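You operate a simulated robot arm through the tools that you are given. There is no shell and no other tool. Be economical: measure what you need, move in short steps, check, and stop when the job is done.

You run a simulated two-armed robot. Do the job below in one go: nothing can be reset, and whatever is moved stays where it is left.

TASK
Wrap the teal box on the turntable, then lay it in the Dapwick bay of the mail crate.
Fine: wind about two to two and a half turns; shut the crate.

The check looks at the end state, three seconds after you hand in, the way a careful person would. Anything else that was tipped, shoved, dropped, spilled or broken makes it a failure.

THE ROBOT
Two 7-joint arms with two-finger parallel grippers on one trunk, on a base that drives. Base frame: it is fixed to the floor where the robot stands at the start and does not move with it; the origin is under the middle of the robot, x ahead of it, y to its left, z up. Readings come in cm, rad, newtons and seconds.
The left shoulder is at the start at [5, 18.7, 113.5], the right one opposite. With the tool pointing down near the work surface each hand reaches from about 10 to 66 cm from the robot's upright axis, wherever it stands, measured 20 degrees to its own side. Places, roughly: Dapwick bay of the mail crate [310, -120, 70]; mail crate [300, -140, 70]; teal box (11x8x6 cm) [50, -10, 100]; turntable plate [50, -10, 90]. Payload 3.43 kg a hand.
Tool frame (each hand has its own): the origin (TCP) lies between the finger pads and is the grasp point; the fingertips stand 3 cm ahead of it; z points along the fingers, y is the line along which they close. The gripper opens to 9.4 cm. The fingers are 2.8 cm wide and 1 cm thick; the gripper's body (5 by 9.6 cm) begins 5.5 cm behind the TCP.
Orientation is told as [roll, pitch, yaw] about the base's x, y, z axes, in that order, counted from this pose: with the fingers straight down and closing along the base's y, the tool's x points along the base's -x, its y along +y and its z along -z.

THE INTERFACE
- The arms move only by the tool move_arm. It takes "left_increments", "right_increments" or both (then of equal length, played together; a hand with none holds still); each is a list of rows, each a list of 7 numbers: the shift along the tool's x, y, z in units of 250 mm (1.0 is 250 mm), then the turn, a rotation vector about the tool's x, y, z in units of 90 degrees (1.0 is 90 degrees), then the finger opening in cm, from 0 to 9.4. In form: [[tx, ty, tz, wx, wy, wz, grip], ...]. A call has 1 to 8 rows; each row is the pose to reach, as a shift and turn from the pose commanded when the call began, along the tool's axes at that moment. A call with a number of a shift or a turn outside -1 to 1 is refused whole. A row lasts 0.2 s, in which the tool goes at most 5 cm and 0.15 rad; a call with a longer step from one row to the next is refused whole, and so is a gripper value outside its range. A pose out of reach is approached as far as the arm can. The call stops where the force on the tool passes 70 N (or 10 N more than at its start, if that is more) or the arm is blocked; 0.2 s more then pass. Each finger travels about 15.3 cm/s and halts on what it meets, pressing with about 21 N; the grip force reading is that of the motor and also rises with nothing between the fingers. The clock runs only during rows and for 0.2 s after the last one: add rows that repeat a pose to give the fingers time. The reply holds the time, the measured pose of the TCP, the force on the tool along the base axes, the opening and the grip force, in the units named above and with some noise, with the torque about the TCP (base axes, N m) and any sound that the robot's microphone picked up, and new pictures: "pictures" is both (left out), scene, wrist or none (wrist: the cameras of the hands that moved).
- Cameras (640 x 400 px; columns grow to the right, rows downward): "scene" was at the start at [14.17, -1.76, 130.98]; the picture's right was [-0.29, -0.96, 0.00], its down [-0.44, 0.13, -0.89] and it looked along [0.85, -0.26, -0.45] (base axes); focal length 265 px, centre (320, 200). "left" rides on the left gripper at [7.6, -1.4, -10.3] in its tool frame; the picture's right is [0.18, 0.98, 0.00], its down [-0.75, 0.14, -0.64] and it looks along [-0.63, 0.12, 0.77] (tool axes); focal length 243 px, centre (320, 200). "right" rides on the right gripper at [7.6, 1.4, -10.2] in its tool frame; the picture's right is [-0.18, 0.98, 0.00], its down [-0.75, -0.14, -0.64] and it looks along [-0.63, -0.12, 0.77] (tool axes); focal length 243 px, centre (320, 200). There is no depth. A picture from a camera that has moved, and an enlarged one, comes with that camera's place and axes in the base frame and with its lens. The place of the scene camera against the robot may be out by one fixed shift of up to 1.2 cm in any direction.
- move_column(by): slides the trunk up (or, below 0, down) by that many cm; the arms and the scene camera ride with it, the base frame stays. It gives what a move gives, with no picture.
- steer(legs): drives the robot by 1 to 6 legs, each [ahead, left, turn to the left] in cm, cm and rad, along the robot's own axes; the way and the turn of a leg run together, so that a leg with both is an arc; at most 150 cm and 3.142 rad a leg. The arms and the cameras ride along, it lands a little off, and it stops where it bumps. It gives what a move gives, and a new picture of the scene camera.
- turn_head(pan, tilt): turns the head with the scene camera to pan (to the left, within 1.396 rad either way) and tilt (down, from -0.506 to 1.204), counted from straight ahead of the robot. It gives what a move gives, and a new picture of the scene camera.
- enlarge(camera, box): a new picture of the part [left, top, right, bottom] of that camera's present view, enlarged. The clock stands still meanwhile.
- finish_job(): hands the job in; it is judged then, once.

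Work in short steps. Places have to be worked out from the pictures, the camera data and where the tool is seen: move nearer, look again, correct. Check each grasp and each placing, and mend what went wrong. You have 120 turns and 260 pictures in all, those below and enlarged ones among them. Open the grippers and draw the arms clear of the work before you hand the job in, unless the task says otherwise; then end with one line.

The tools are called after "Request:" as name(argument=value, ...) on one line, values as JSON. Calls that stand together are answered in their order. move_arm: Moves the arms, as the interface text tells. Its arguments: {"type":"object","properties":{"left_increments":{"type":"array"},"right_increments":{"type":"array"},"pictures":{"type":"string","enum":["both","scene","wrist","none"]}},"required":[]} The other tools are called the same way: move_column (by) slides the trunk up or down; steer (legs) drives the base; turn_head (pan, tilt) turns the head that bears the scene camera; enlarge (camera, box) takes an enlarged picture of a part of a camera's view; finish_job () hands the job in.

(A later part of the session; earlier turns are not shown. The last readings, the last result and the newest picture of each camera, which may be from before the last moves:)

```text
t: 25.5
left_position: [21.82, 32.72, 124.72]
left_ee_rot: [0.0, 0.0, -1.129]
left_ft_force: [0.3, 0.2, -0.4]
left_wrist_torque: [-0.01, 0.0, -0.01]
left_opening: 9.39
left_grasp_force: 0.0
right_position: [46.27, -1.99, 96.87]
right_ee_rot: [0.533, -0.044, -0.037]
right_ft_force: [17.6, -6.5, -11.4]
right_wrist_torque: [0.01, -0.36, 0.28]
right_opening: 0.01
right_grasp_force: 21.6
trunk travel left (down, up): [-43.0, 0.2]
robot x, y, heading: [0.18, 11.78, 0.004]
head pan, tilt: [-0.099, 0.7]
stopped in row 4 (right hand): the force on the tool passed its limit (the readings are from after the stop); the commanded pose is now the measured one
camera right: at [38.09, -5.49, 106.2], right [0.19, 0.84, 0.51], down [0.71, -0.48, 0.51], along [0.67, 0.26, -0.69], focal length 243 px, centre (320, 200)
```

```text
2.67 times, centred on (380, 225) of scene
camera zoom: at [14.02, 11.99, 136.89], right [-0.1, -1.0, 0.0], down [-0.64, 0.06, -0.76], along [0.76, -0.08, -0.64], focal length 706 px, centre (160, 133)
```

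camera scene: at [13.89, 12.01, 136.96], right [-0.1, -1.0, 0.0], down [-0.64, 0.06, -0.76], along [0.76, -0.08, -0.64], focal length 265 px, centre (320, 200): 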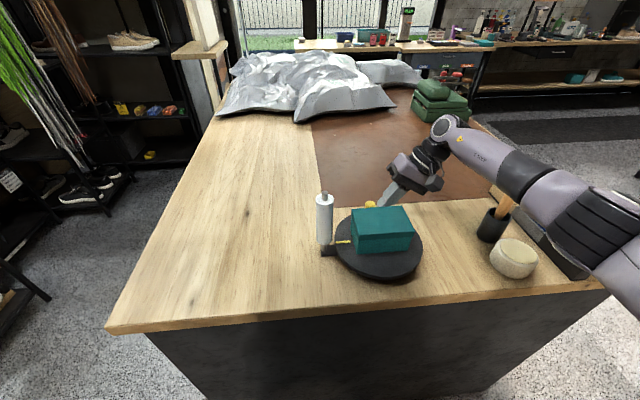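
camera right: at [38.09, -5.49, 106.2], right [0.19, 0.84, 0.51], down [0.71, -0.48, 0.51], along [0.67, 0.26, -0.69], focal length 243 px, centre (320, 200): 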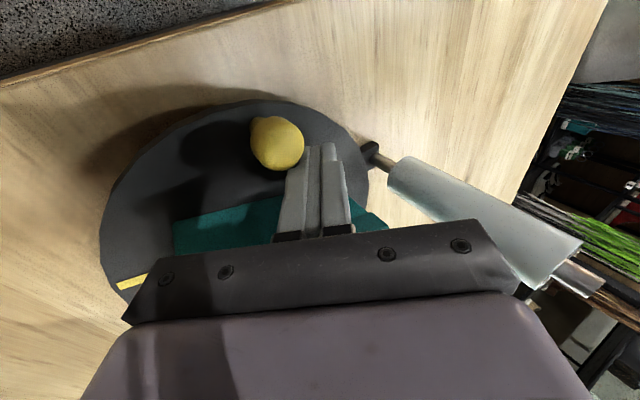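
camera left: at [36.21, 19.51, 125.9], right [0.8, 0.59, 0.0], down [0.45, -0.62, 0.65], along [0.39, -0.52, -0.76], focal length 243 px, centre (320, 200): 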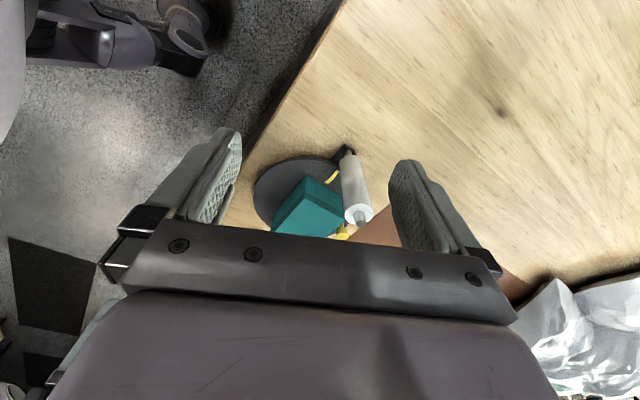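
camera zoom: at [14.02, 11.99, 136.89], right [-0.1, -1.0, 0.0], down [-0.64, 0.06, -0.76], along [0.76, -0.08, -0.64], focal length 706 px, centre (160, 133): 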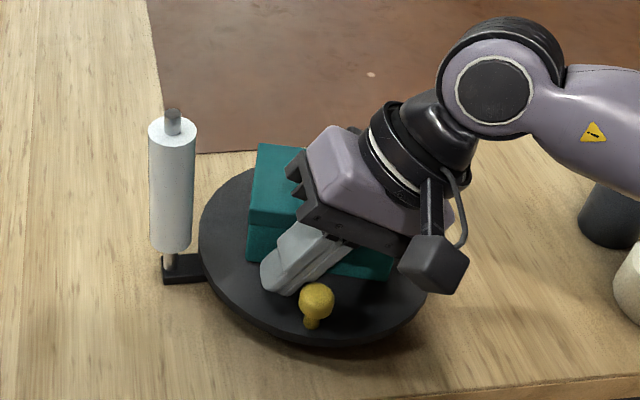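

The flat side face of the fingers is bearing on the knob from the inside. I retreat gently to +y, restoring the tilt, and check that forces vanish.

Request:
move_arm(right_increments=[[-0.02, 0.017, 0.0105, -0.005, 0.018, -0.003, 0], [-0.02, 0.05, 0.031, -0.011, 0.036, -0.005, 0], [-0.012, 0.085, 0.0525, -0.011, 0.036, -0.005, 0], [0.0, 0.119, 0.073, -0.011, 0.036, -0.005, 0], [0.0, 0.119, 0.073, -0.011, 0.036, -0.005, 0]], pictures="wrist")

Request:
enlarge(camera="scene", box=[310, 180, 440, 290])

```text
t: 26.7
left_position: [21.61, 32.62, 124.57]
left_ee_rot: [0.001, 0.003, -1.129]
left_ft_force: [-0.6, 0.2, 0.2]
left_wrist_torque: [0.0, -0.02, -0.02]
left_opening: 9.38
left_grasp_force: 0.1
right_position: [46.23, 2.01, 97.23]
right_ee_rot: [0.558, 0.005, 0.006]
right_ft_force: [-0.1, -0.4, -0.6]
right_wrist_torque: [0.01, -0.01, 0.01]
right_opening: 0.01
right_grasp_force: 20.6
trunk travel left (down, up): [-43.0, 0.2]
robot x, y, heading: [0.09, 12.14, 0.001]
head pan, tilt: [-0.099, 0.7]
camera right: at [38.47, -2.22, 106.77], right [0.18, 0.83, 0.52], down [0.76, -0.45, 0.47], along [0.62, 0.31, -0.72], focal length 243 px, centre (320, 200)
```

right: 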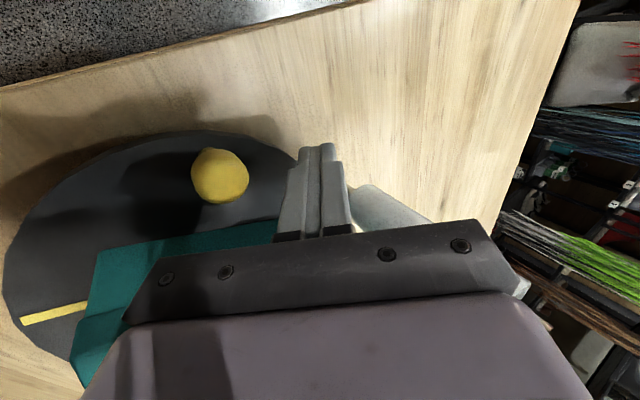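

```text
3.64 times, centred on (375, 235) of scene
camera zoom: at [13.9, 11.98, 136.96], right [-0.1, -1.0, 0.0], down [-0.64, 0.06, -0.77], along [0.76, -0.08, -0.64], focal length 963 px, centre (120, 73)
```

zoom: 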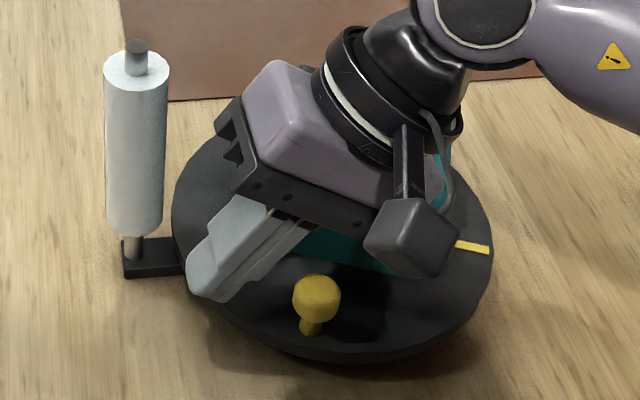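

Free again; knob is at ≈[43.7,-2.1]. I now get truly behind it (x≈44.3) and push along its tangent.

Request:
move_arm(right_increments=[[0.056, -0.0084, 0.0136, 0, 0, 0, 0], [0.0772, -0.0596, -0.0178, 0, 0, 0, 0], [0.0916, -0.1165, -0.0528, 0, 0, 0, 0], [0.1208, -0.1707, -0.0862, 0, 0, 0, 0], [0.1368, -0.229, -0.122, 0, 0, 0, 0], [0.1388, -0.2887, -0.1587, 0, 0, 0, 0], [0.1272, -0.3494, -0.196, 0, 0, 0, 0], [0.102, -0.4074, -0.2316, 0, 0, 0, 0]], pictures="wrist")

Request:
enlarge(camera="scene", box=[310, 180, 440, 290])

```text
t: 28.5
left_position: [21.45, 32.73, 124.77]
left_ee_rot: [0.001, 0.002, -1.128]
left_ft_force: [0.3, 0.0, -0.8]
left_wrist_torque: [0.0, -0.02, -0.03]
left_opening: 9.38
left_grasp_force: 0.1
right_position: [43.51, -9.83, 96.79]
right_ee_rot: [0.56, 0.006, 0.008]
right_ft_force: [0.2, -1.3, -0.3]
right_wrist_torque: [-0.02, 0.01, 0.01]
right_opening: 0.0
right_grasp_force: 20.6
trunk travel left (down, up): [-43.0, 0.2]
robot x, y, heading: [-0.09, 12.18, 0.001]
head pan, tilt: [-0.099, 0.7]
camera right: at [35.91, -14.01, 106.27], right [0.18, 0.84, 0.52], down [0.76, -0.45, 0.47], along [0.62, 0.31, -0.72], focal length 243 px, centre (320, 200)
```

right: 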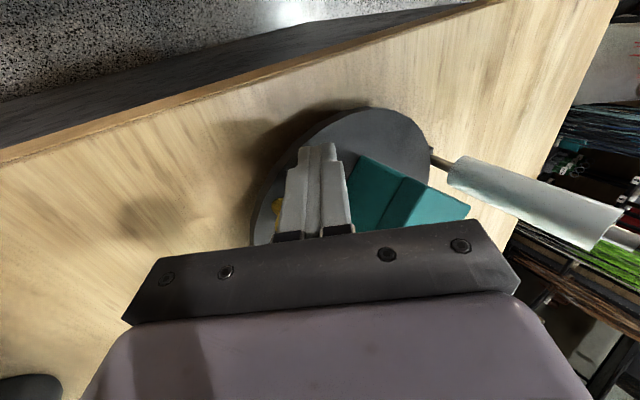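

```text
3.64 times, centred on (375, 235) of scene
camera zoom: at [13.91, 11.97, 136.96], right [-0.1, -1.0, 0.0], down [-0.64, 0.06, -0.76], along [0.76, -0.08, -0.64], focal length 963 px, centre (120, 73)
```

zoom: 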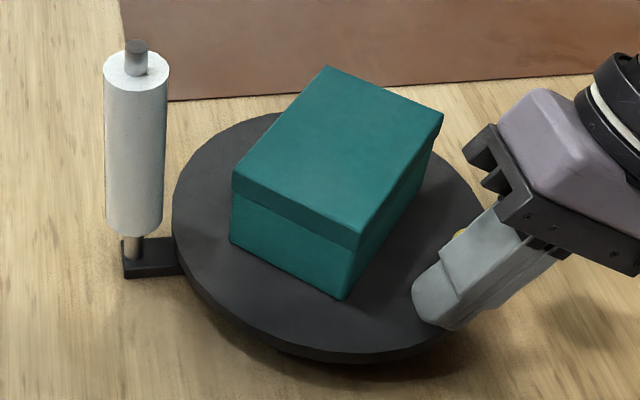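

That pushed cleanly. I continue round the -y side.

Request:
move_arm(right_increments=[[-0.0376, -0.0525, -0.0323, 0, 0, 0, 0], [-0.0864, -0.0985, -0.0606, 0, 0, 0, 0], [-0.1444, -0.1354, -0.0832, 0, 0, 0, 0], [-0.2088, -0.1623, -0.0998, 0, 0, 0, 0], [-0.2772, -0.1777, -0.1092, 0, 0, 0, 0], [-0.3472, -0.1814, -0.1115, 0, 0, 0, 0], [-0.4156, -0.1725, -0.1061, 0, 0, 0, 0], [-0.4804, -0.1517, -0.0933, 0, 0, 0, 0]], pictures="wrist")

Request:
enlarge(camera="scene", box=[310, 160, 470, 290])

```text
t: 30.3
left_position: [21.69, 32.81, 124.7]
left_ee_rot: [0.0, 0.001, -1.129]
left_ft_force: [0.2, 0.3, 0.7]
left_wrist_torque: [0.03, -0.02, 0.0]
left_opening: 9.39
left_grasp_force: 0.1
right_position: [55.59, -14.03, 96.55]
right_ee_rot: [0.557, 0.007, 0.007]
right_ft_force: [-0.2, 0.5, 0.1]
right_wrist_torque: [0.0, -0.03, 0.01]
right_opening: 0.0
right_grasp_force: 21.1
trunk travel left (down, up): [-43.0, 0.2]
robot x, y, heading: [-0.1, 11.69, -0.004]
head pan, tilt: [-0.099, 0.7]
camera right: at [48.08, -18.3, 106.14], right [0.18, 0.84, 0.52], down [0.76, -0.45, 0.47], along [0.62, 0.31, -0.72], focal length 243 px, centre (320, 200)
```

right: 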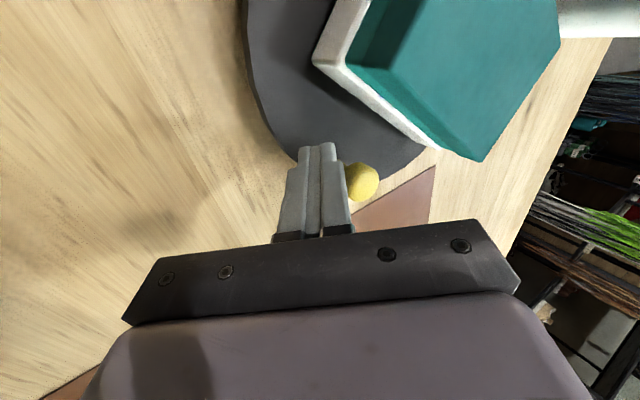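

```text
3.08 times, centred on (390, 225) of scene
camera zoom: at [13.93, 12.02, 136.96], right [-0.1, -1.0, 0.0], down [-0.64, 0.06, -0.76], along [0.76, -0.08, -0.64], focal length 815 px, centre (105, 123)
```

zoom: 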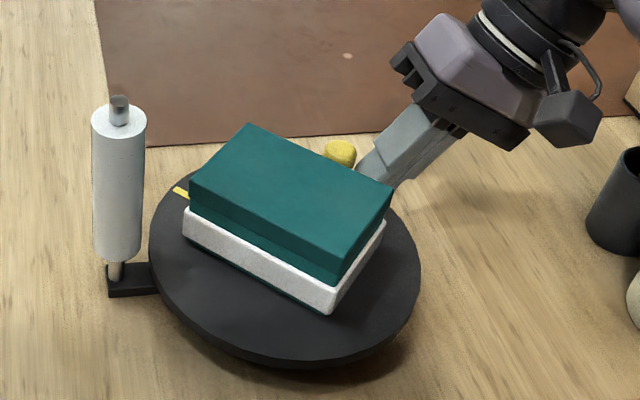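

The wrap appears: a white band now runs around the box after nearly one turn, so counter-clockwise works. I carry on into the second turn.

Request:
move_arm(right_increments=[[-0.0576, 0.035, 0.0121, 0, 0, 0, 0], [-0.1068, 0.0766, 0.0376, 0, 0, 0, 0], [-0.1444, 0.1257, 0.0678, 0, 0, 0, 0], [-0.17, 0.181, 0.1018, 0, 0, 0, 0], [-0.182, 0.2403, 0.1383, 0, 0, 0, 0], [-0.18, 0.3007, 0.1754, 0, 0, 0, 0], [-0.1644, 0.3607, 0.2122, 0, 0, 0, 0], [-0.1352, 0.4173, 0.247, 0, 0, 0, 0]], pictures="wrist")

Request:
enlarge(camera="scene", box=[310, 160, 470, 290])

```text
t: 32.1
left_position: [21.65, 32.69, 124.72]
left_ee_rot: [0.0, 0.002, -1.129]
left_ft_force: [-0.1, -0.6, -0.1]
left_wrist_torque: [0.03, 0.0, -0.05]
left_opening: 9.4
left_grasp_force: 0.1
right_position: [58.89, -1.89, 96.81]
right_ee_rot: [0.558, 0.006, 0.007]
right_ft_force: [0.1, -1.0, -0.5]
right_wrist_torque: [0.0, 0.0, 0.03]
right_opening: 0.02
right_grasp_force: 21.0
trunk travel left (down, up): [-43.0, 0.2]
robot x, y, heading: [0.16, 11.76, -0.001]
head pan, tilt: [-0.099, 0.7]
camera right: at [51.34, -6.12, 106.46], right [0.18, 0.84, 0.52], down [0.76, -0.45, 0.47], along [0.62, 0.31, -0.72], focal length 243 px, centre (320, 200)
```

right: 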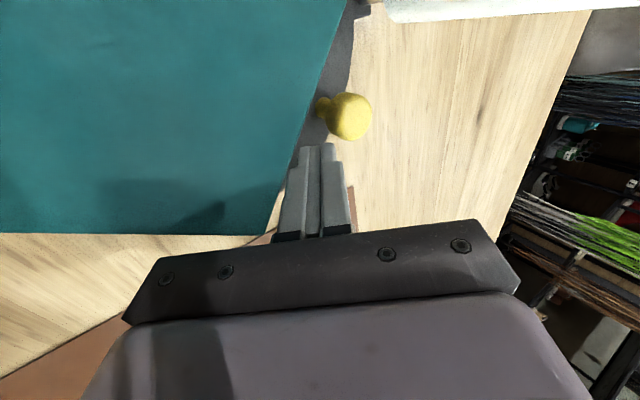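

```text
3.08 times, centred on (390, 225) of scene
camera zoom: at [13.9, 12.0, 136.96], right [-0.1, -1.0, 0.0], down [-0.64, 0.06, -0.77], along [0.76, -0.08, -0.64], focal length 815 px, centre (105, 123)
```

zoom: 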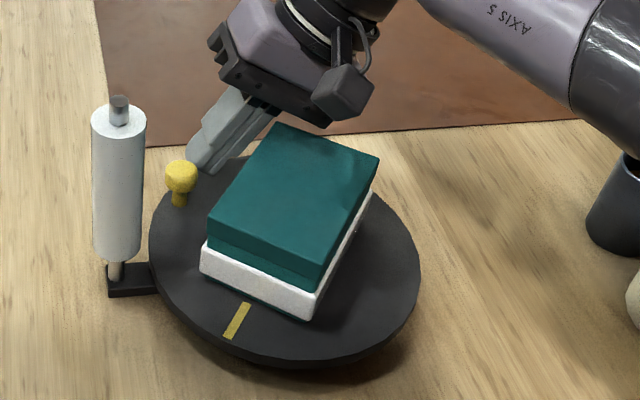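

One turn plus ~60°. Next I pass the roll again, keeping y below 2 for clearance.

Request:
move_arm(right_increments=[[0.0408, 0.0508, 0.0312, 0, 0, 0, 0], [0.0924, 0.0897, 0.0551, 0, 0, 0, 0], [0.1524, 0.117, 0.0719, 0, 0, 0, 0], [0.2184, 0.1323, 0.0813, 0, 0, 0, 0], [0.288, 0.1357, 0.0834, 0, 0, 0, 0], [0.3572, 0.1357, 0.0834, 0, 0, 0, 0], [0.4252, 0.1357, 0.0834, 0, 0, 0, 0], [0.4988, 0.1275, 0.0784, 0, 0, 0, 0]], pictures="wrist")

Request:
enlarge(camera="scene", box=[310, 160, 470, 290])

```text
t: 33.9
left_position: [21.99, 32.29, 124.7]
left_ee_rot: [-0.001, 0.006, -1.131]
left_ft_force: [-0.2, -0.1, 0.5]
left_wrist_torque: [0.02, 0.01, -0.02]
left_opening: 9.41
left_grasp_force: 0.1
right_position: [47.73, 0.56, 97.02]
right_ee_rot: [0.552, -0.01, -0.015]
right_ft_force: [39.0, -34.8, 11.9]
right_wrist_torque: [-0.37, -0.08, 0.88]
right_opening: 0.01
right_grasp_force: 21.7
trunk travel left (down, up): [-43.0, 0.2]
robot x, y, heading: [0.29, 11.9, 0.001]
head pan, tilt: [-0.099, 0.7]
camera right: at [39.78, -3.42, 106.43], right [0.19, 0.83, 0.52], down [0.74, -0.47, 0.48], along [0.64, 0.29, -0.71], focal length 243 px, centre (320, 200)
```

right: 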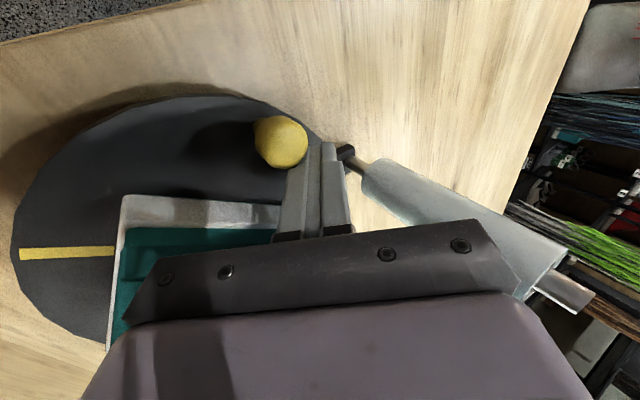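

```text
3.08 times, centred on (390, 225) of scene
camera zoom: at [14.33, 11.51, 136.93], right [-0.1, -0.99, 0.0], down [-0.64, 0.07, -0.76], along [0.76, -0.07, -0.65], focal length 815 px, centre (105, 123)
```

zoom: 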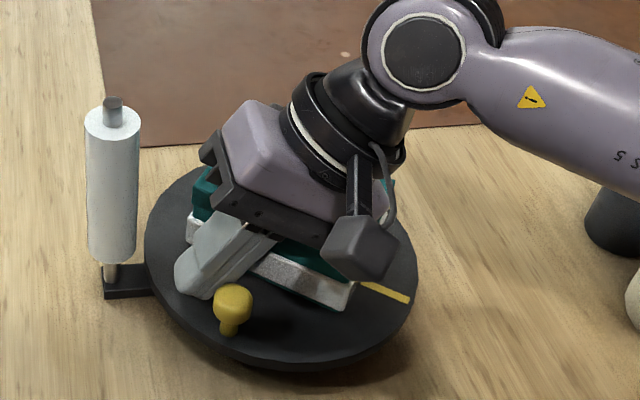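

It jams the same way at this angle because the fingers are inside the knob. I back off, go around to its +y side (roll is clear there) and push on.

Request:
move_arm(right_increments=[[-0.04, 0.0068, 0.0042, 0, 0, 0, 0], [-0.024, 0.0375, 0.0231, 0, 0, 0, 0], [0.04, 0.0443, 0.0272, 0, 0, 0, 0], [0.052, 0.0068, 0.0042, 0, 0, 0, 0], [0.064, -0.0286, -0.0176, 0, 0, 0, 0], [0.104, -0.073, -0.0449, 0, 0, 0, 0], [0.136, -0.1245, -0.0765, 0, 0, 0, 0], [0.145, -0.1807, -0.1111, 0, 0, 0, 0]], pictures="wrist")

Request:
enlarge(camera="scene", box=[310, 160, 470, 290])

```text
t: 34.6
left_position: [21.4, 32.83, 124.6]
left_ee_rot: [0.002, 0.0, -1.132]
left_ft_force: [-0.3, -0.4, 0.5]
left_wrist_torque: [-0.03, -0.03, -0.01]
left_opening: 9.41
left_grasp_force: 0.1
right_position: [47.77, 1.67, 97.29]
right_ee_rot: [0.541, -0.023, -0.02]
right_ft_force: [-1.0, 1.2, 0.8]
right_wrist_torque: [-0.1, -0.06, -0.06]
right_opening: 0.01
right_grasp_force: 20.6
trunk travel left (down, up): [-43.0, 0.2]
robot x, y, heading: [0.06, 11.76, 0.001]
head pan, tilt: [-0.099, 0.7]
stopped in row 3 (right hand): the force on the tool passed its limit (the readings are from after the stop); the commanded pose is now the measured one
camera right: at [39.77, -2.13, 106.67], right [0.19, 0.84, 0.51], down [0.73, -0.47, 0.49], along [0.65, 0.28, -0.7], focal length 243 px, centre (320, 200)
```

right: 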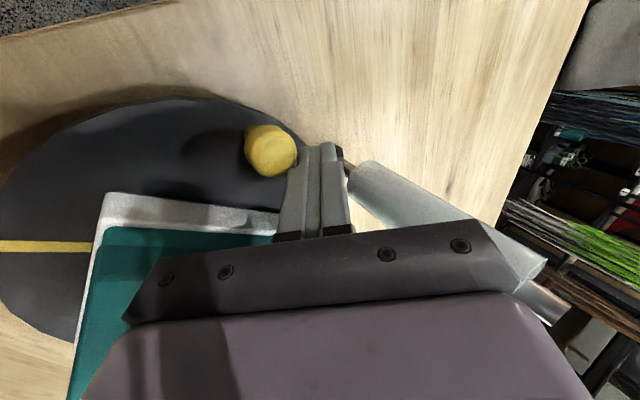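

```text
3.08 times, centred on (390, 225) of scene
camera zoom: at [13.8, 12.13, 136.94], right [-0.1, -0.99, 0.0], down [-0.64, 0.06, -0.77], along [0.76, -0.08, -0.64], focal length 815 px, centre (105, 123)
```

zoom: 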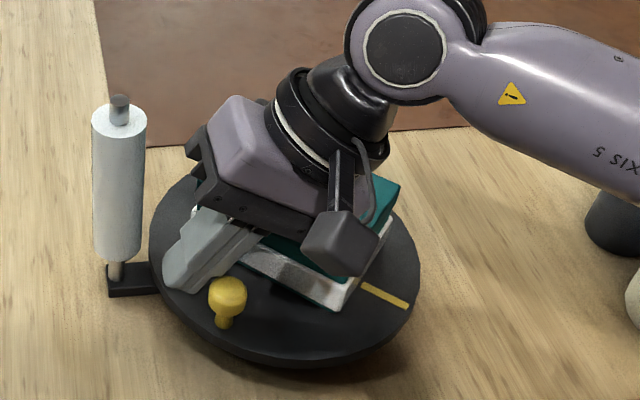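

Forces are gone now; I step round to the knob's +y side slowly without pushing.

Request:
move_arm(right_increments=[[0, 0.023, 0.0236, -0.003, 0.01, -0.0015, 0], [0.008, 0.0538, 0.0424, -0.006, 0.0191, -0.003, 0], [0.048, 0.064, 0.0487, -0.006, 0.0191, -0.003, 0], [0.08, 0.064, 0.0487, -0.006, 0.0191, -0.003, 0], [0.088, 0.064, 0.0487, -0.006, 0.0191, -0.003, 0]], pictures="wrist")

```text
t: 35.8
left_position: [21.64, 32.64, 124.55]
left_ee_rot: [0.0, 0.002, -1.132]
left_ft_force: [-0.5, -0.2, 0.0]
left_wrist_torque: [-0.03, -0.02, 0.01]
left_opening: 9.38
left_grasp_force: 0.3
right_position: [45.72, 3.49, 96.94]
right_ee_rot: [0.553, 0.0, -0.003]
right_ft_force: [-0.2, -0.6, 0.3]
right_wrist_torque: [-0.02, 0.0, 0.0]
right_opening: 0.0
right_grasp_force: 21.1
trunk travel left (down, up): [-43.0, 0.2]
robot x, y, heading: [0.08, 11.9, 0.001]
head pan, tilt: [-0.099, 0.7]
camera right: at [38.03, -0.5, 106.48], right [0.19, 0.84, 0.51], down [0.75, -0.46, 0.47], along [0.63, 0.3, -0.72], focal length 243 px, centre (320, 200)
```

right: 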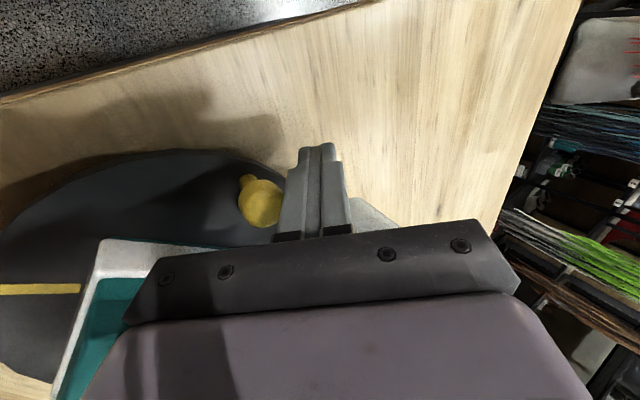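

Well placed behind the knob now; push along its tangent toward -y.

Request:
move_arm(right_increments=[[0.016, -0.0307, -0.0189, 0, 0, 0, 0], [0.032, -0.0648, -0.0398, 0, 0, 0, 0], [0.056, -0.1091, -0.0671, 0, 0, 0, 0], [0.08, -0.1603, -0.0985, 0, 0, 0, 0], [0.104, -0.2148, -0.132, 0, 0, 0, 0], [0.116, -0.2711, -0.1666, 0, 0, 0, 0], [0.1184, -0.3308, -0.2033, 0, 0, 0, 0], [0.1068, -0.3904, -0.24, 0, 0, 0, 0]], pictures="wrist")

Request:
enlarge(camera="scene", box=[310, 160, 470, 290])

```text
t: 37.6
left_position: [21.71, 32.65, 124.74]
left_ee_rot: [0.003, 0.002, -1.131]
left_ft_force: [-0.3, -0.6, 0.8]
left_wrist_torque: [0.01, 0.0, -0.01]
left_opening: 9.38
left_grasp_force: 0.0
right_position: [42.92, -8.01, 96.86]
right_ee_rot: [0.549, 0.002, -0.004]
right_ft_force: [-0.3, 0.0, 0.0]
right_wrist_torque: [-0.01, 0.02, 0.01]
right_opening: 0.0
right_grasp_force: 22.0
trunk travel left (down, up): [-43.0, 0.2]
robot x, y, heading: [0.01, 11.44, -0.0]
head pan, tilt: [-0.099, 0.7]
camera right: at [35.31, -12.04, 106.44], right [0.19, 0.84, 0.51], down [0.75, -0.46, 0.47], along [0.63, 0.3, -0.72], focal length 243 px, centre (320, 200)
```

right: 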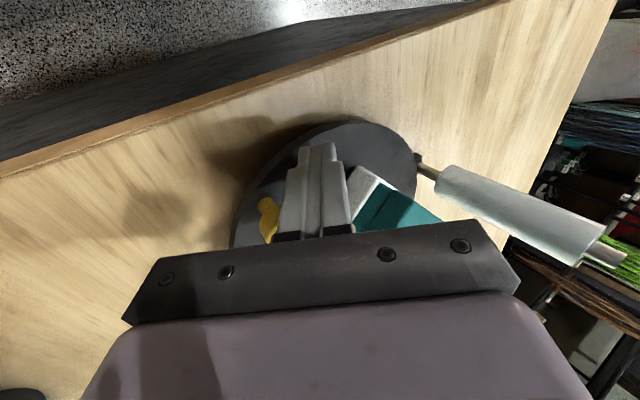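

```text
3.08 times, centred on (390, 225) of scene
camera zoom: at [13.92, 11.92, 136.96], right [-0.1, -0.99, 0.0], down [-0.64, 0.06, -0.76], along [0.76, -0.08, -0.64], focal length 815 px, centre (105, 123)
```

zoom: 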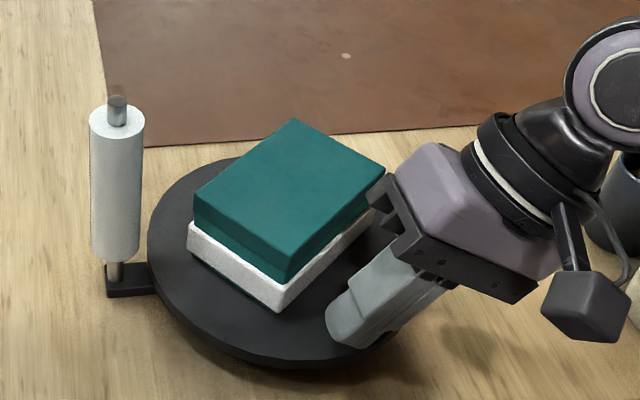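

Smooth. Two more sweeps with the proven table take it to about 2.1 turns.

Request:
move_arm(right_increments=[[-0.0252, -0.0593, -0.0365, 0, 0, 0, 0], [-0.0628, -0.1118, -0.0687, 0, 0, 0, 0], [-0.1116, -0.1579, -0.097, 0, 0, 0, 0], [-0.1696, -0.1947, -0.1197, 0, 0, 0, 0], [-0.234, -0.2217, -0.1362, 0, 0, 0, 0], [-0.3024, -0.237, -0.1457, 0, 0, 0, 0], [-0.3724, -0.2407, -0.148, 0, 0, 0, 0], [-0.4408, -0.2319, -0.1425, 0, 0, 0, 0]], pictures="scene")

Request:
move_arm(right_increments=[[-0.0648, 0.0208, 0.0128, 0, 0, 0, 0], [-0.1224, 0.0518, 0.0319, 0, 0, 0, 0], [-0.1716, 0.0934, 0.0574, 0, 0, 0, 0], [-0.2092, 0.1425, 0.0876, 0, 0, 0, 0], [-0.2348, 0.1978, 0.1216, 0, 0, 0, 0], [-0.2468, 0.2571, 0.158, 0, 0, 0, 0], [-0.2448, 0.3175, 0.1951, 0, 0, 0, 0], [-0.2292, 0.3775, 0.232, 0, 0, 0, 0]], pictures="wrist")

Request:
enlarge(camera="scene", box=[310, 160, 470, 290])

```text
t: 39.4
left_position: [21.67, 32.67, 124.59]
left_ee_rot: [0.0, 0.001, -1.131]
left_ft_force: [-0.9, -0.5, -0.2]
left_wrist_torque: [0.0, 0.03, 0.02]
left_opening: 9.41
left_grasp_force: 0.0
right_position: [54.13, -14.71, 96.86]
right_ee_rot: [0.549, 0.002, -0.005]
right_ft_force: [-0.7, 0.5, 0.7]
right_wrist_torque: [-0.02, 0.04, -0.01]
right_opening: 0.01
right_grasp_force: 21.1
trunk travel left (down, up): [-43.0, 0.2]
robot x, y, heading: [0.18, 12.1, 0.003]
head pan, tilt: [-0.099, 0.7]
camera scene: at [13.95, 11.96, 136.96], right [-0.1, -0.99, 0.0], down [-0.64, 0.06, -0.76], along [0.76, -0.08, -0.64], focal length 265 px, centre (320, 200)
```

scene: 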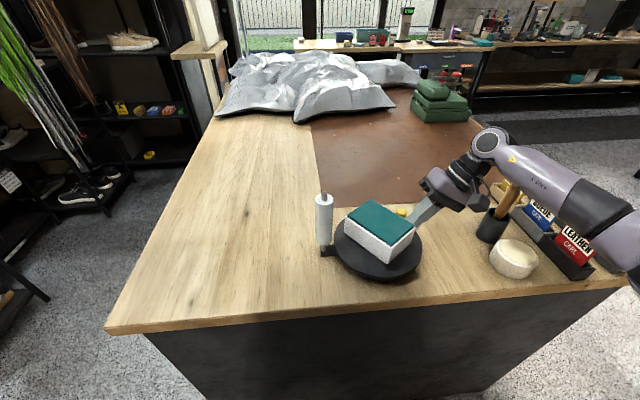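

```text
t: 41.2
left_position: [21.61, 32.79, 124.63]
left_ee_rot: [-0.002, -0.001, -1.132]
left_ft_force: [0.3, 0.0, 0.8]
left_wrist_torque: [0.03, -0.02, 0.03]
left_opening: 9.38
left_grasp_force: 0.1
right_position: [59.85, -3.66, 96.93]
right_ee_rot: [0.551, 0.001, -0.003]
right_ft_force: [0.2, 0.1, 0.4]
right_wrist_torque: [0.01, -0.03, -0.01]
right_opening: 0.0
right_grasp_force: 20.9
trunk travel left (down, up): [-43.0, 0.2]
robot x, y, heading: [0.19, 11.76, -0.001]
head pan, tilt: [-0.099, 0.7]
camera right: at [52.14, -7.72, 106.5], right [0.19, 0.84, 0.51], down [0.75, -0.46, 0.47], along [0.63, 0.3, -0.72], focal length 243 px, centre (320, 200)
```

right: 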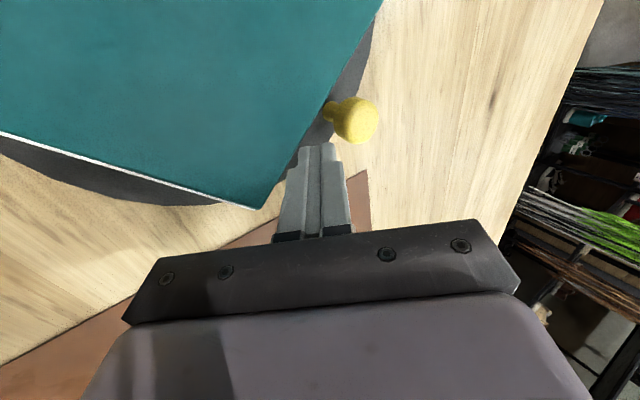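

```text
3.08 times, centred on (390, 225) of scene
camera zoom: at [13.92, 11.97, 136.96], right [-0.1, -0.99, 0.0], down [-0.64, 0.06, -0.77], along [0.76, -0.08, -0.64], focal length 815 px, centre (105, 123)
```

zoom: 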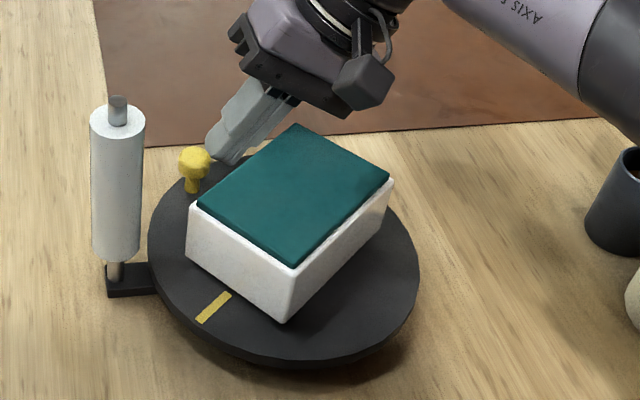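

Both layers now cover the sides; total ≈2.1 turns. I push on a little to about 2.25, which also brings the box square for a yaw-0 grasp.

Request:
move_arm(right_increments=[[0.0292, 0.0566, 0.0348, 0, 0, 0, 0], [0.07, 0.1074, 0.066, 0, 0, 0, 0], [0.1216, 0.1463, 0.0899, 0, 0, 0, 0], [0.168, 0.1688, 0.1038, 0, 0, 0, 0], [0.192, 0.1773, 0.109, 0, 0, 0, 0]], pictures="none")

Request:
enlarge(camera="scene", box=[310, 160, 470, 290])

```text
t: 42.4
left_position: [21.6, 32.68, 124.73]
left_ee_rot: [0.001, 0.003, -1.131]
left_ft_force: [0.6, -0.2, -0.4]
left_wrist_torque: [0.0, -0.04, 0.0]
left_opening: 9.42
left_grasp_force: 0.1
right_position: [55.03, 1.57, 96.8]
right_ee_rot: [0.551, 0.003, -0.005]
right_ft_force: [0.6, -0.1, 0.3]
right_wrist_torque: [0.0, 0.03, -0.01]
right_opening: 0.0
right_grasp_force: 21.6
trunk travel left (down, up): [-43.0, 0.2]
robot x, y, heading: [-0.52, 11.75, -0.001]
head pan, tilt: [-0.099, 0.7]
```

```text
3.08 times, centred on (390, 225) of scene
camera zoom: at [13.92, 11.94, 136.96], right [-0.1, -0.99, 0.0], down [-0.64, 0.06, -0.76], along [0.76, -0.08, -0.64], focal length 815 px, centre (105, 123)
```

zoom: 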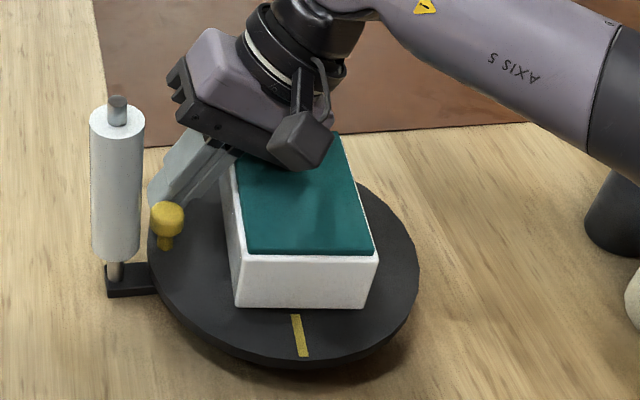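

About 2.24 turns and the box is nearly square to the base axes. I withdraw the hand upward and untilt it.

Request:
move_arm(right_increments=[[-0.04, -0.01, -0.006, 0, 0, 0, 0], [-0.04, 0.083, -0.159, 0, 0, 0, 0], [-0.04, 0.175, -0.31, 0, 0, 0, 0], [-0.04, 0.26, -0.45, 0, 0, 0, 0], [-0.0, 0.2, -0.5, 0.09, 0, 0, 4], [0.08, 0.15, -0.5, 0.18, 0, 0, 9.4], [0.16, 0.1, -0.5, 0.27, 0, 0, 9.4], [0.25, 0.05, -0.5, 0.35, 0, 0, 9.4]], pictures="both")

```text
t: 44.2
left_position: [21.62, 32.73, 124.78]
left_ee_rot: [0.0, 0.0, -1.131]
left_ft_force: [0.0, -0.1, 0.1]
left_wrist_torque: [0.0, 0.02, 0.01]
left_opening: 9.39
left_grasp_force: 0.1
right_position: [48.69, -3.91, 108.11]
right_ee_rot: [-0.002, 0.003, -0.006]
right_ft_force: [0.3, -0.3, 0.3]
right_wrist_torque: [0.0, 0.01, 0.01]
right_opening: 9.4
right_grasp_force: 0.0
trunk travel left (down, up): [-43.0, 0.2]
robot x, y, heading: [0.06, 12.25, -0.003]
head pan, tilt: [-0.099, 0.7]
camera scene: at [13.9, 11.94, 136.97], right [-0.1, -0.99, 0.0], down [-0.64, 0.06, -0.77], along [0.76, -0.08, -0.64], focal length 265 px, centre (320, 200)
camera right: at [40.97, -2.37, 118.53], right [0.19, 0.98, 0.0], down [0.75, -0.14, 0.64], along [0.63, -0.12, -0.77], focal length 243 px, centre (320, 200)
```

scene: 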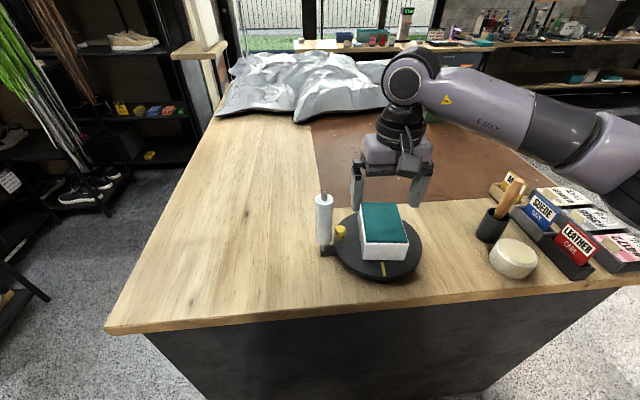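
right: 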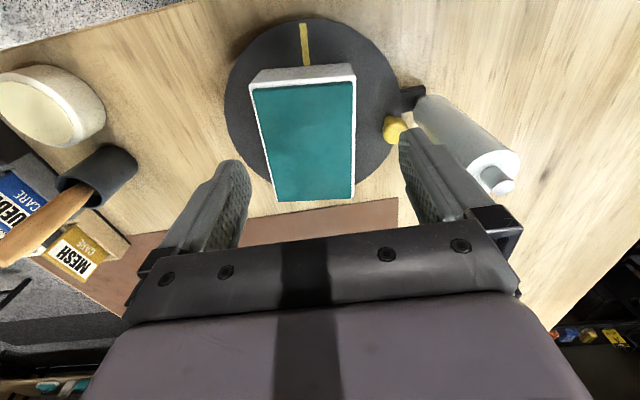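

The box (yaw ≈ -0.13) is centred near [51.7,-5.4]. I move the open hand over it and partway down to check alignment.

Request:
move_arm(right_increments=[[-0.058, -0.032, 0.05, 0, 0, 0.04, 9.4], [-0.116, -0.064, 0.12, 0, 0, 0.083, 9.4], [-0.116, -0.064, 0.2, 0, 0, 0.083, 9.4], [-0.116, -0.064, 0.2, 0, 0, 0.083, 9.4]], pictures="both")

Request:
enlarge(camera="scene", box=[310, 130, 470, 290])

```text
t: 45.2
left_position: [21.73, 32.66, 124.76]
left_ee_rot: [-0.001, 0.001, -1.131]
left_ft_force: [0.4, 0.0, -0.6]
left_wrist_torque: [0.01, 0.03, -0.02]
left_opening: 9.41
left_grasp_force: 0.1
right_position: [51.59, -5.48, 103.13]
right_ee_rot: [0.001, -0.002, -0.135]
right_ft_force: [-0.6, 0.8, -0.5]
right_wrist_torque: [-0.02, 0.03, 0.0]
right_opening: 9.39
right_grasp_force: 0.0
trunk travel left (down, up): [-43.0, 0.2]
robot x, y, heading: [0.4, 11.88, -0.001]
head pan, tilt: [-0.099, 0.7]
camera scene: at [13.92, 11.94, 136.96], right [-0.1, -0.99, 0.0], down [-0.64, 0.06, -0.76], along [0.76, -0.08, -0.64], focal length 265 px, centre (320, 200)
camera right: at [44.15, -3.01, 113.5], right [0.32, 0.95, 0.0], down [0.73, -0.24, 0.64], along [0.61, -0.2, -0.77], focal length 243 px, centre (320, 200)
```

scene: 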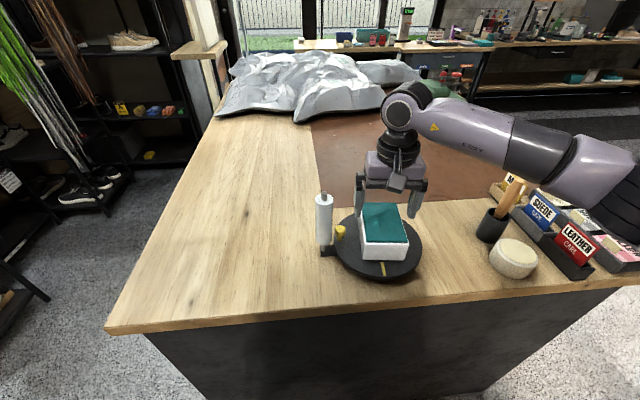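
right: 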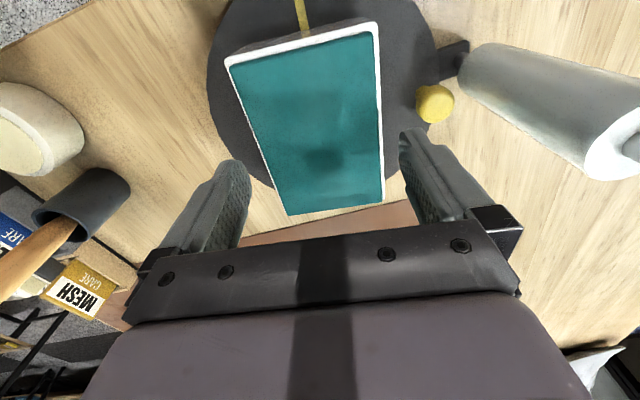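

```text
2.50 times, centred on (390, 210) of scene
camera zoom: at [13.92, 11.94, 136.96], right [-0.1, -0.99, 0.0], down [-0.64, 0.06, -0.76], along [0.76, -0.08, -0.64], focal length 662 px, centre (145, 175)
```

zoom: 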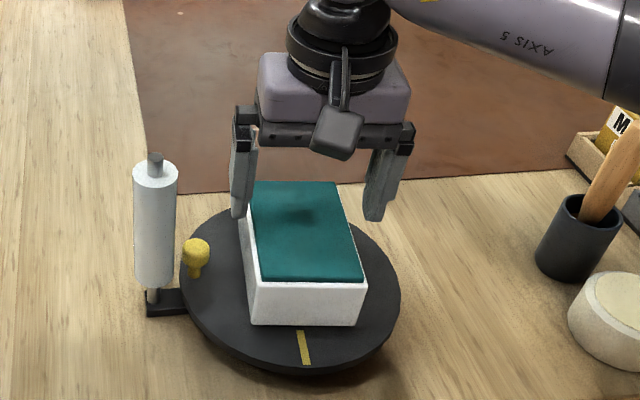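

Alignment is within ~1–2 mm by calculation. I descend around the box to z≈95.2.

Request:
move_arm(right_increments=[[0, 0.005, 0.08, 0, 0, 0, 9.4], [0, 0.005, 0.16, 0, 0, 0, 9.4], [0, 0.005, 0.24, 0, 0, 0, 9.4], [0, 0.005, 0.316, 0, 0, 0, 9.4]], pictures="both")

```text
t: 46.2
left_position: [21.27, 32.81, 124.81]
left_ee_rot: [0.002, -0.001, -1.132]
left_ft_force: [-0.5, 0.2, 0.5]
left_wrist_torque: [-0.03, -0.01, 0.02]
left_opening: 9.39
left_grasp_force: 0.0
right_position: [51.77, -5.44, 95.93]
right_ee_rot: [0.002, -0.011, -0.136]
right_ft_force: [-1.0, -3.5, 32.9]
right_wrist_torque: [-1.67, 0.73, -0.03]
right_opening: 9.41
right_grasp_force: 0.0
trunk travel left (down, up): [-43.0, 0.2]
robot x, y, heading: [-0.29, 12.18, -0.0]
head pan, tilt: [-0.099, 0.7]
camera scene: at [13.56, 12.04, 137.09], right [-0.1, -0.99, 0.0], down [-0.64, 0.06, -0.77], along [0.76, -0.08, -0.64], focal length 265 px, centre (320, 200)
camera right: at [44.16, -2.93, 106.26], right [0.32, 0.95, 0.0], down [0.72, -0.24, 0.65], along [0.62, -0.2, -0.76], focal length 243 px, centre (320, 200)
```

scene: 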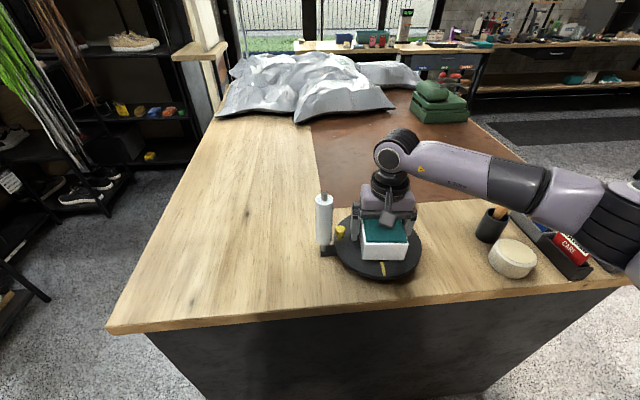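
right: 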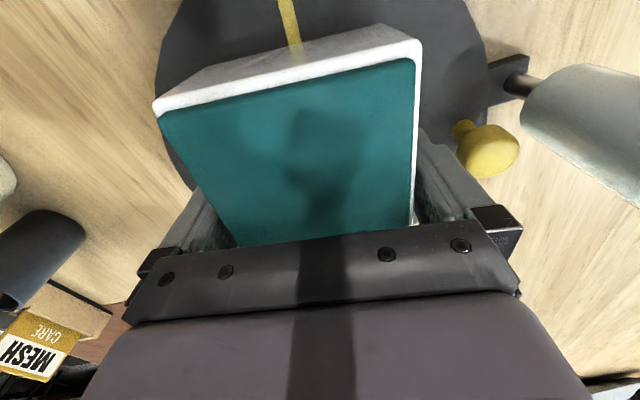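

The fingertips have touched the plate (its top is near z≈92.9). I rise 1.4 cm and then close on the box.

Request:
move_arm(right_increments=[[0, 0, -0.056, 0, 0, 0, 9.4], [0, 0, -0.056, 0, 0, 0, 9.4], [0, 0, -0.056, 0, 0, 0, 7], [0, 0, -0.056, 0, 0, 0, 7], [0, 0, -0.056, 0, 0, 0, 7]], pictures="wrist")

```text
t: 47.4
left_position: [21.62, 32.77, 124.71]
left_ee_rot: [0.001, 0.002, -1.132]
left_ft_force: [-0.2, 0.6, 0.9]
left_wrist_torque: [0.03, -0.01, 0.03]
left_opening: 9.4
left_grasp_force: 0.1
right_position: [51.75, -5.45, 96.67]
right_ee_rot: [-0.002, 0.002, -0.135]
right_ft_force: [0.0, 0.8, 0.0]
right_wrist_torque: [-0.03, 0.0, 0.02]
right_opening: 7.93
right_grasp_force: 20.9
trunk travel left (down, up): [-43.0, 0.2]
robot x, y, heading: [-0.13, 11.67, 0.0]
head pan, tilt: [-0.099, 0.7]
camera right: at [44.27, -2.95, 107.02], right [0.31, 0.95, 0.0], down [0.73, -0.24, 0.64], along [0.61, -0.2, -0.77], focal length 243 px, centre (320, 200)
```

right: 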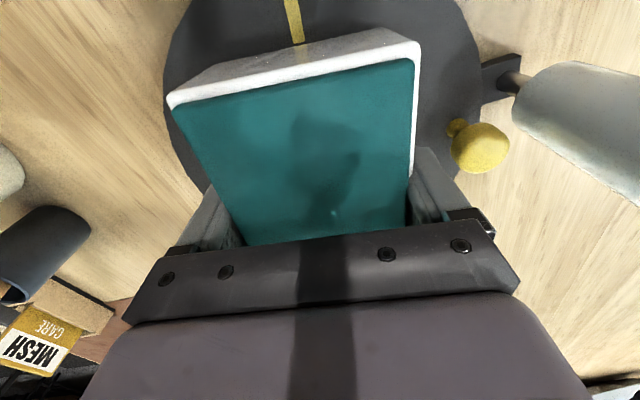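

Gripped at 7.9 cm. I lift straight up slowly.

Request:
move_arm(right_increments=[[0, 0, -0.06, 0, 0, 0, 7], [0, 0, -0.12, 0, 0, 0, 7], [0, 0, -0.2, 0, 0, 0, 7], [0, 0, -0.3, 0, 0, 0, 7], [0, 0, -0.4, 0, 0, 0, 7], [0, 0, -0.5, 0, 0, 0, 7]], pictures="both")

Request:
enlarge(camera="scene", box=[310, 120, 470, 290])

```text
t: 48.8
left_position: [21.52, 32.62, 124.76]
left_ee_rot: [0.001, 0.002, -1.132]
left_ft_force: [-0.4, -0.5, -0.3]
left_wrist_torque: [0.0, 0.01, 0.02]
left_opening: 9.4
left_grasp_force: 0.0
right_position: [51.63, -5.44, 109.24]
right_ee_rot: [0.0, 0.003, -0.135]
right_ft_force: [1.3, -0.2, -1.9]
right_wrist_torque: [0.01, 0.01, 0.0]
right_opening: 7.95
right_grasp_force: 21.3
trunk travel left (down, up): [-43.0, 0.2]
robot x, y, heading: [0.27, 11.76, 0.008]
head pan, tilt: [-0.099, 0.7]
camera scene: at [13.92, 11.95, 136.96], right [-0.1, -0.99, 0.0], down [-0.64, 0.06, -0.76], along [0.76, -0.08, -0.64], focal length 265 px, centre (320, 200)
camera right: at [44.23, -2.93, 119.56], right [0.31, 0.95, 0.0], down [0.73, -0.24, 0.64], along [0.61, -0.2, -0.77], focal length 243 px, centre (320, 200)
```

scene: 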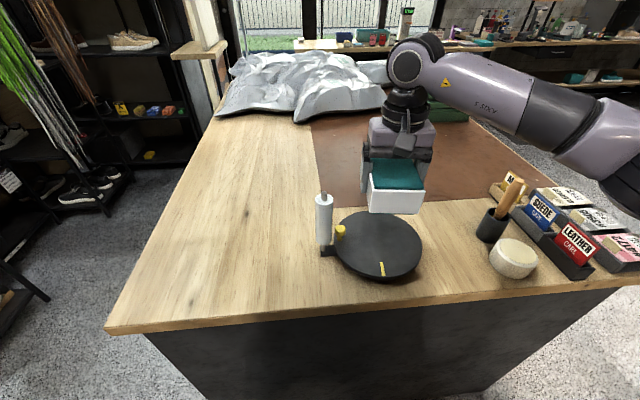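
right: 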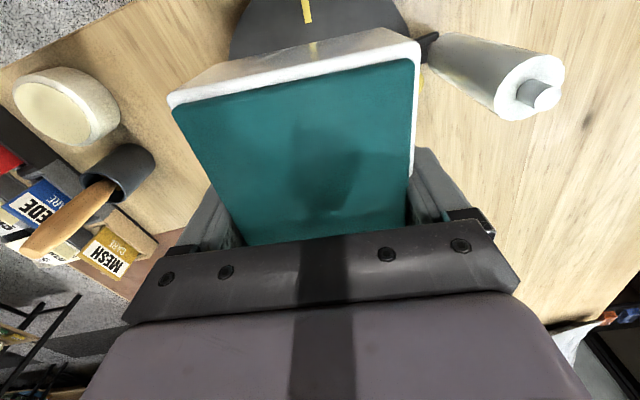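

```text
2.35 times, centred on (390, 205) of scene
camera zoom: at [13.92, 11.95, 136.96], right [-0.1, -0.99, 0.0], down [-0.64, 0.06, -0.76], along [0.76, -0.08, -0.64], focal length 623 px, centre (155, 188)
```

zoom: 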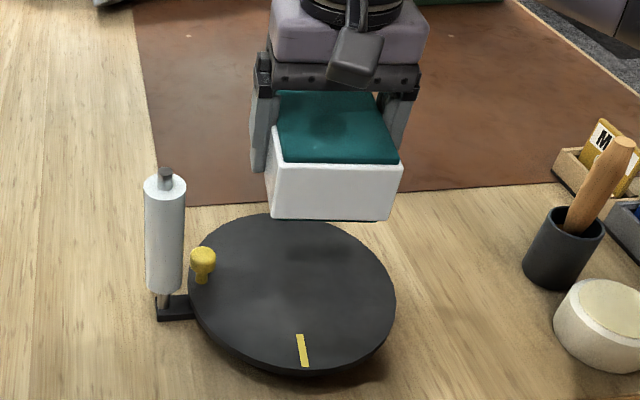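

The box is wrapped and free of the roll. I draw it in toward the robot, higher, then back away and look toward the crate.

Request:
move_arm(right_increments=[[0, 0, -0.15, 0, 0, 0, 7], [0.15, 0.02, -0.25, 0, 0, 0, 7], [0.33, 0.02, -0.25, 0, 0, 0, 7], [0.5, 0.02, -0.25, 0, 0, 0, 7], [0.68, 0.02, -0.25, 0, 0, 0, 7], [0.85, 0.02, -0.25, 0, 0, 0, 7]], pictures="none")

Request:
steer(legs=[[-35, 0, 0]])

Request:
turn_head(pan=-0.6, tilt=0.3)

```text
t: 50.2
left_position: [21.69, 32.63, 124.66]
left_ee_rot: [0.001, 0.0, -1.13]
left_ft_force: [0.1, 0.7, 0.4]
left_wrist_torque: [0.04, 0.01, -0.02]
left_opening: 9.39
left_grasp_force: 0.1
right_position: [30.79, -2.07, 115.43]
right_ee_rot: [-0.001, 0.0, -0.136]
right_ft_force: [-0.1, 0.3, -3.4]
right_wrist_torque: [-0.03, -0.02, 0.0]
right_opening: 7.93
right_grasp_force: 21.4
trunk travel left (down, up): [-43.0, 0.2]
robot x, y, heading: [0.09, 11.75, -0.002]
head pan, tilt: [-0.099, 0.7]
```

```text
t: 51.9
left_position: [0.76, 32.59, 124.68]
left_ee_rot: [-0.001, -0.002, -1.131]
left_ft_force: [1.3, 0.5, 0.3]
left_wrist_torque: [0.0, 0.04, -0.01]
left_opening: 9.4
left_grasp_force: 0.0
right_position: [9.75, -1.96, 115.36]
right_ee_rot: [-0.001, 0.003, -0.131]
right_ft_force: [1.7, -0.2, -2.7]
right_wrist_torque: [-0.01, 0.04, -0.03]
right_opening: 7.94
right_grasp_force: 21.7
trunk travel left (down, up): [-43.0, 0.2]
robot x, y, heading: [-21.34, 11.92, -0.003]
head pan, tilt: [-0.099, 0.7]
stopped in leg 1: the robot was blocked; the commanded pose is now the measured one
camera scene: at [-6.84, 11.95, 136.92], right [-0.1, -1.0, 0.0], down [-0.64, 0.06, -0.76], along [0.76, -0.08, -0.65], focal length 265 px, centre (320, 200)
```

scene: 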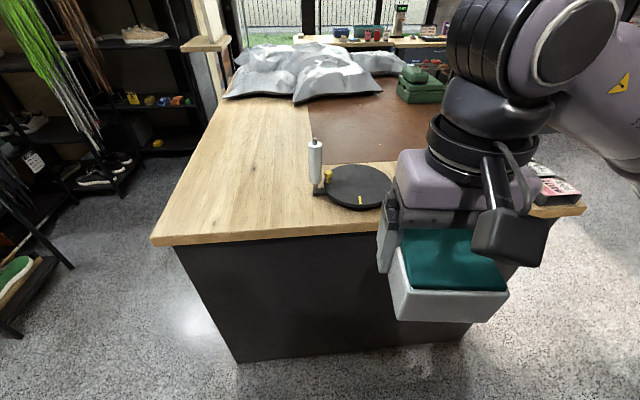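

```text
t: 52.9
left_position: [0.57, 32.68, 124.77]
left_ee_rot: [0.0, 0.001, -1.131]
left_ft_force: [-0.3, 0.4, 0.2]
left_wrist_torque: [0.02, 0.05, -0.01]
left_opening: 9.42
left_grasp_force: 0.1
right_position: [9.67, -1.96, 115.42]
right_ee_rot: [0.0, 0.003, -0.131]
right_ft_force: [-0.1, 0.7, -1.9]
right_wrist_torque: [0.01, 0.01, 0.02]
right_opening: 7.93
right_grasp_force: 20.6
trunk travel left (down, up): [-43.0, 0.2]
robot x, y, heading: [-20.72, 12.11, -0.0]
head pan, tilt: [-0.6, 0.3]
camera scene: at [-7.83, 7.52, 140.56], right [-0.56, -0.83, 0.0], down [-0.24, 0.17, -0.95], along [0.79, -0.54, -0.3], focal length 265 px, centre (320, 200)
```

scene: 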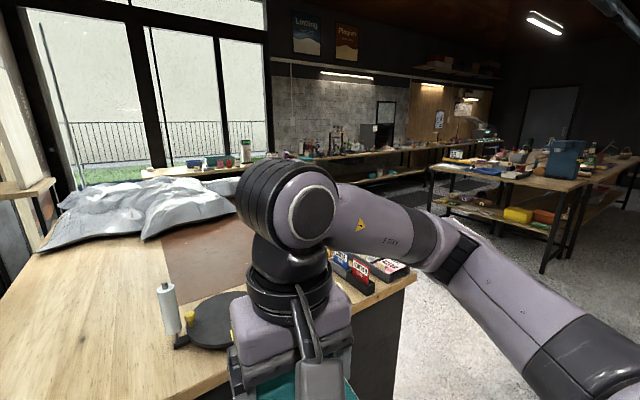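

Something behind stopped the base; I'll not back further. I look to the right to check the way round the table.

Request:
turn_head(pan=-1.35, tilt=0.5)

```text
t: 54.0
left_position: [0.5, 32.78, 124.74]
left_ee_rot: [0.001, 0.001, -1.131]
left_ft_force: [0.2, -0.4, 0.2]
left_wrist_torque: [0.02, 0.0, 0.0]
left_opening: 9.39
left_grasp_force: 0.0
right_position: [9.55, -2.06, 115.49]
right_ee_rot: [0.001, 0.003, -0.132]
right_ft_force: [-0.3, 0.2, -2.6]
right_wrist_torque: [-0.02, -0.02, 0.0]
right_opening: 7.95
right_grasp_force: 21.1
trunk travel left (down, up): [-43.0, 0.2]
robot x, y, heading: [-20.7, 11.74, -0.002]
head pan, tilt: [-1.349, 0.499]
camera scene: at [-13.53, 3.91, 138.73], right [-0.98, -0.22, 0.0], down [-0.11, 0.47, -0.88], along [0.19, -0.86, -0.48], focal length 265 px, centre (320, 200)
```

scene: 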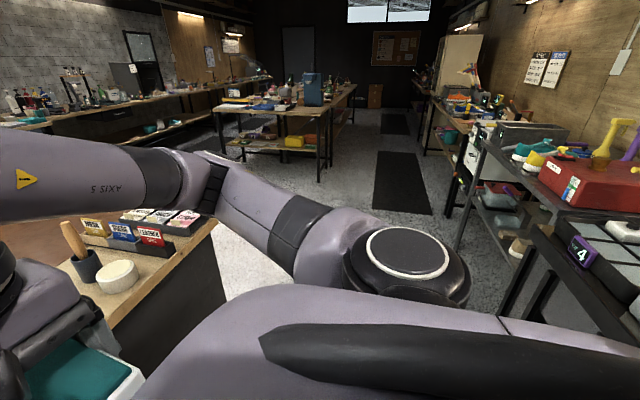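

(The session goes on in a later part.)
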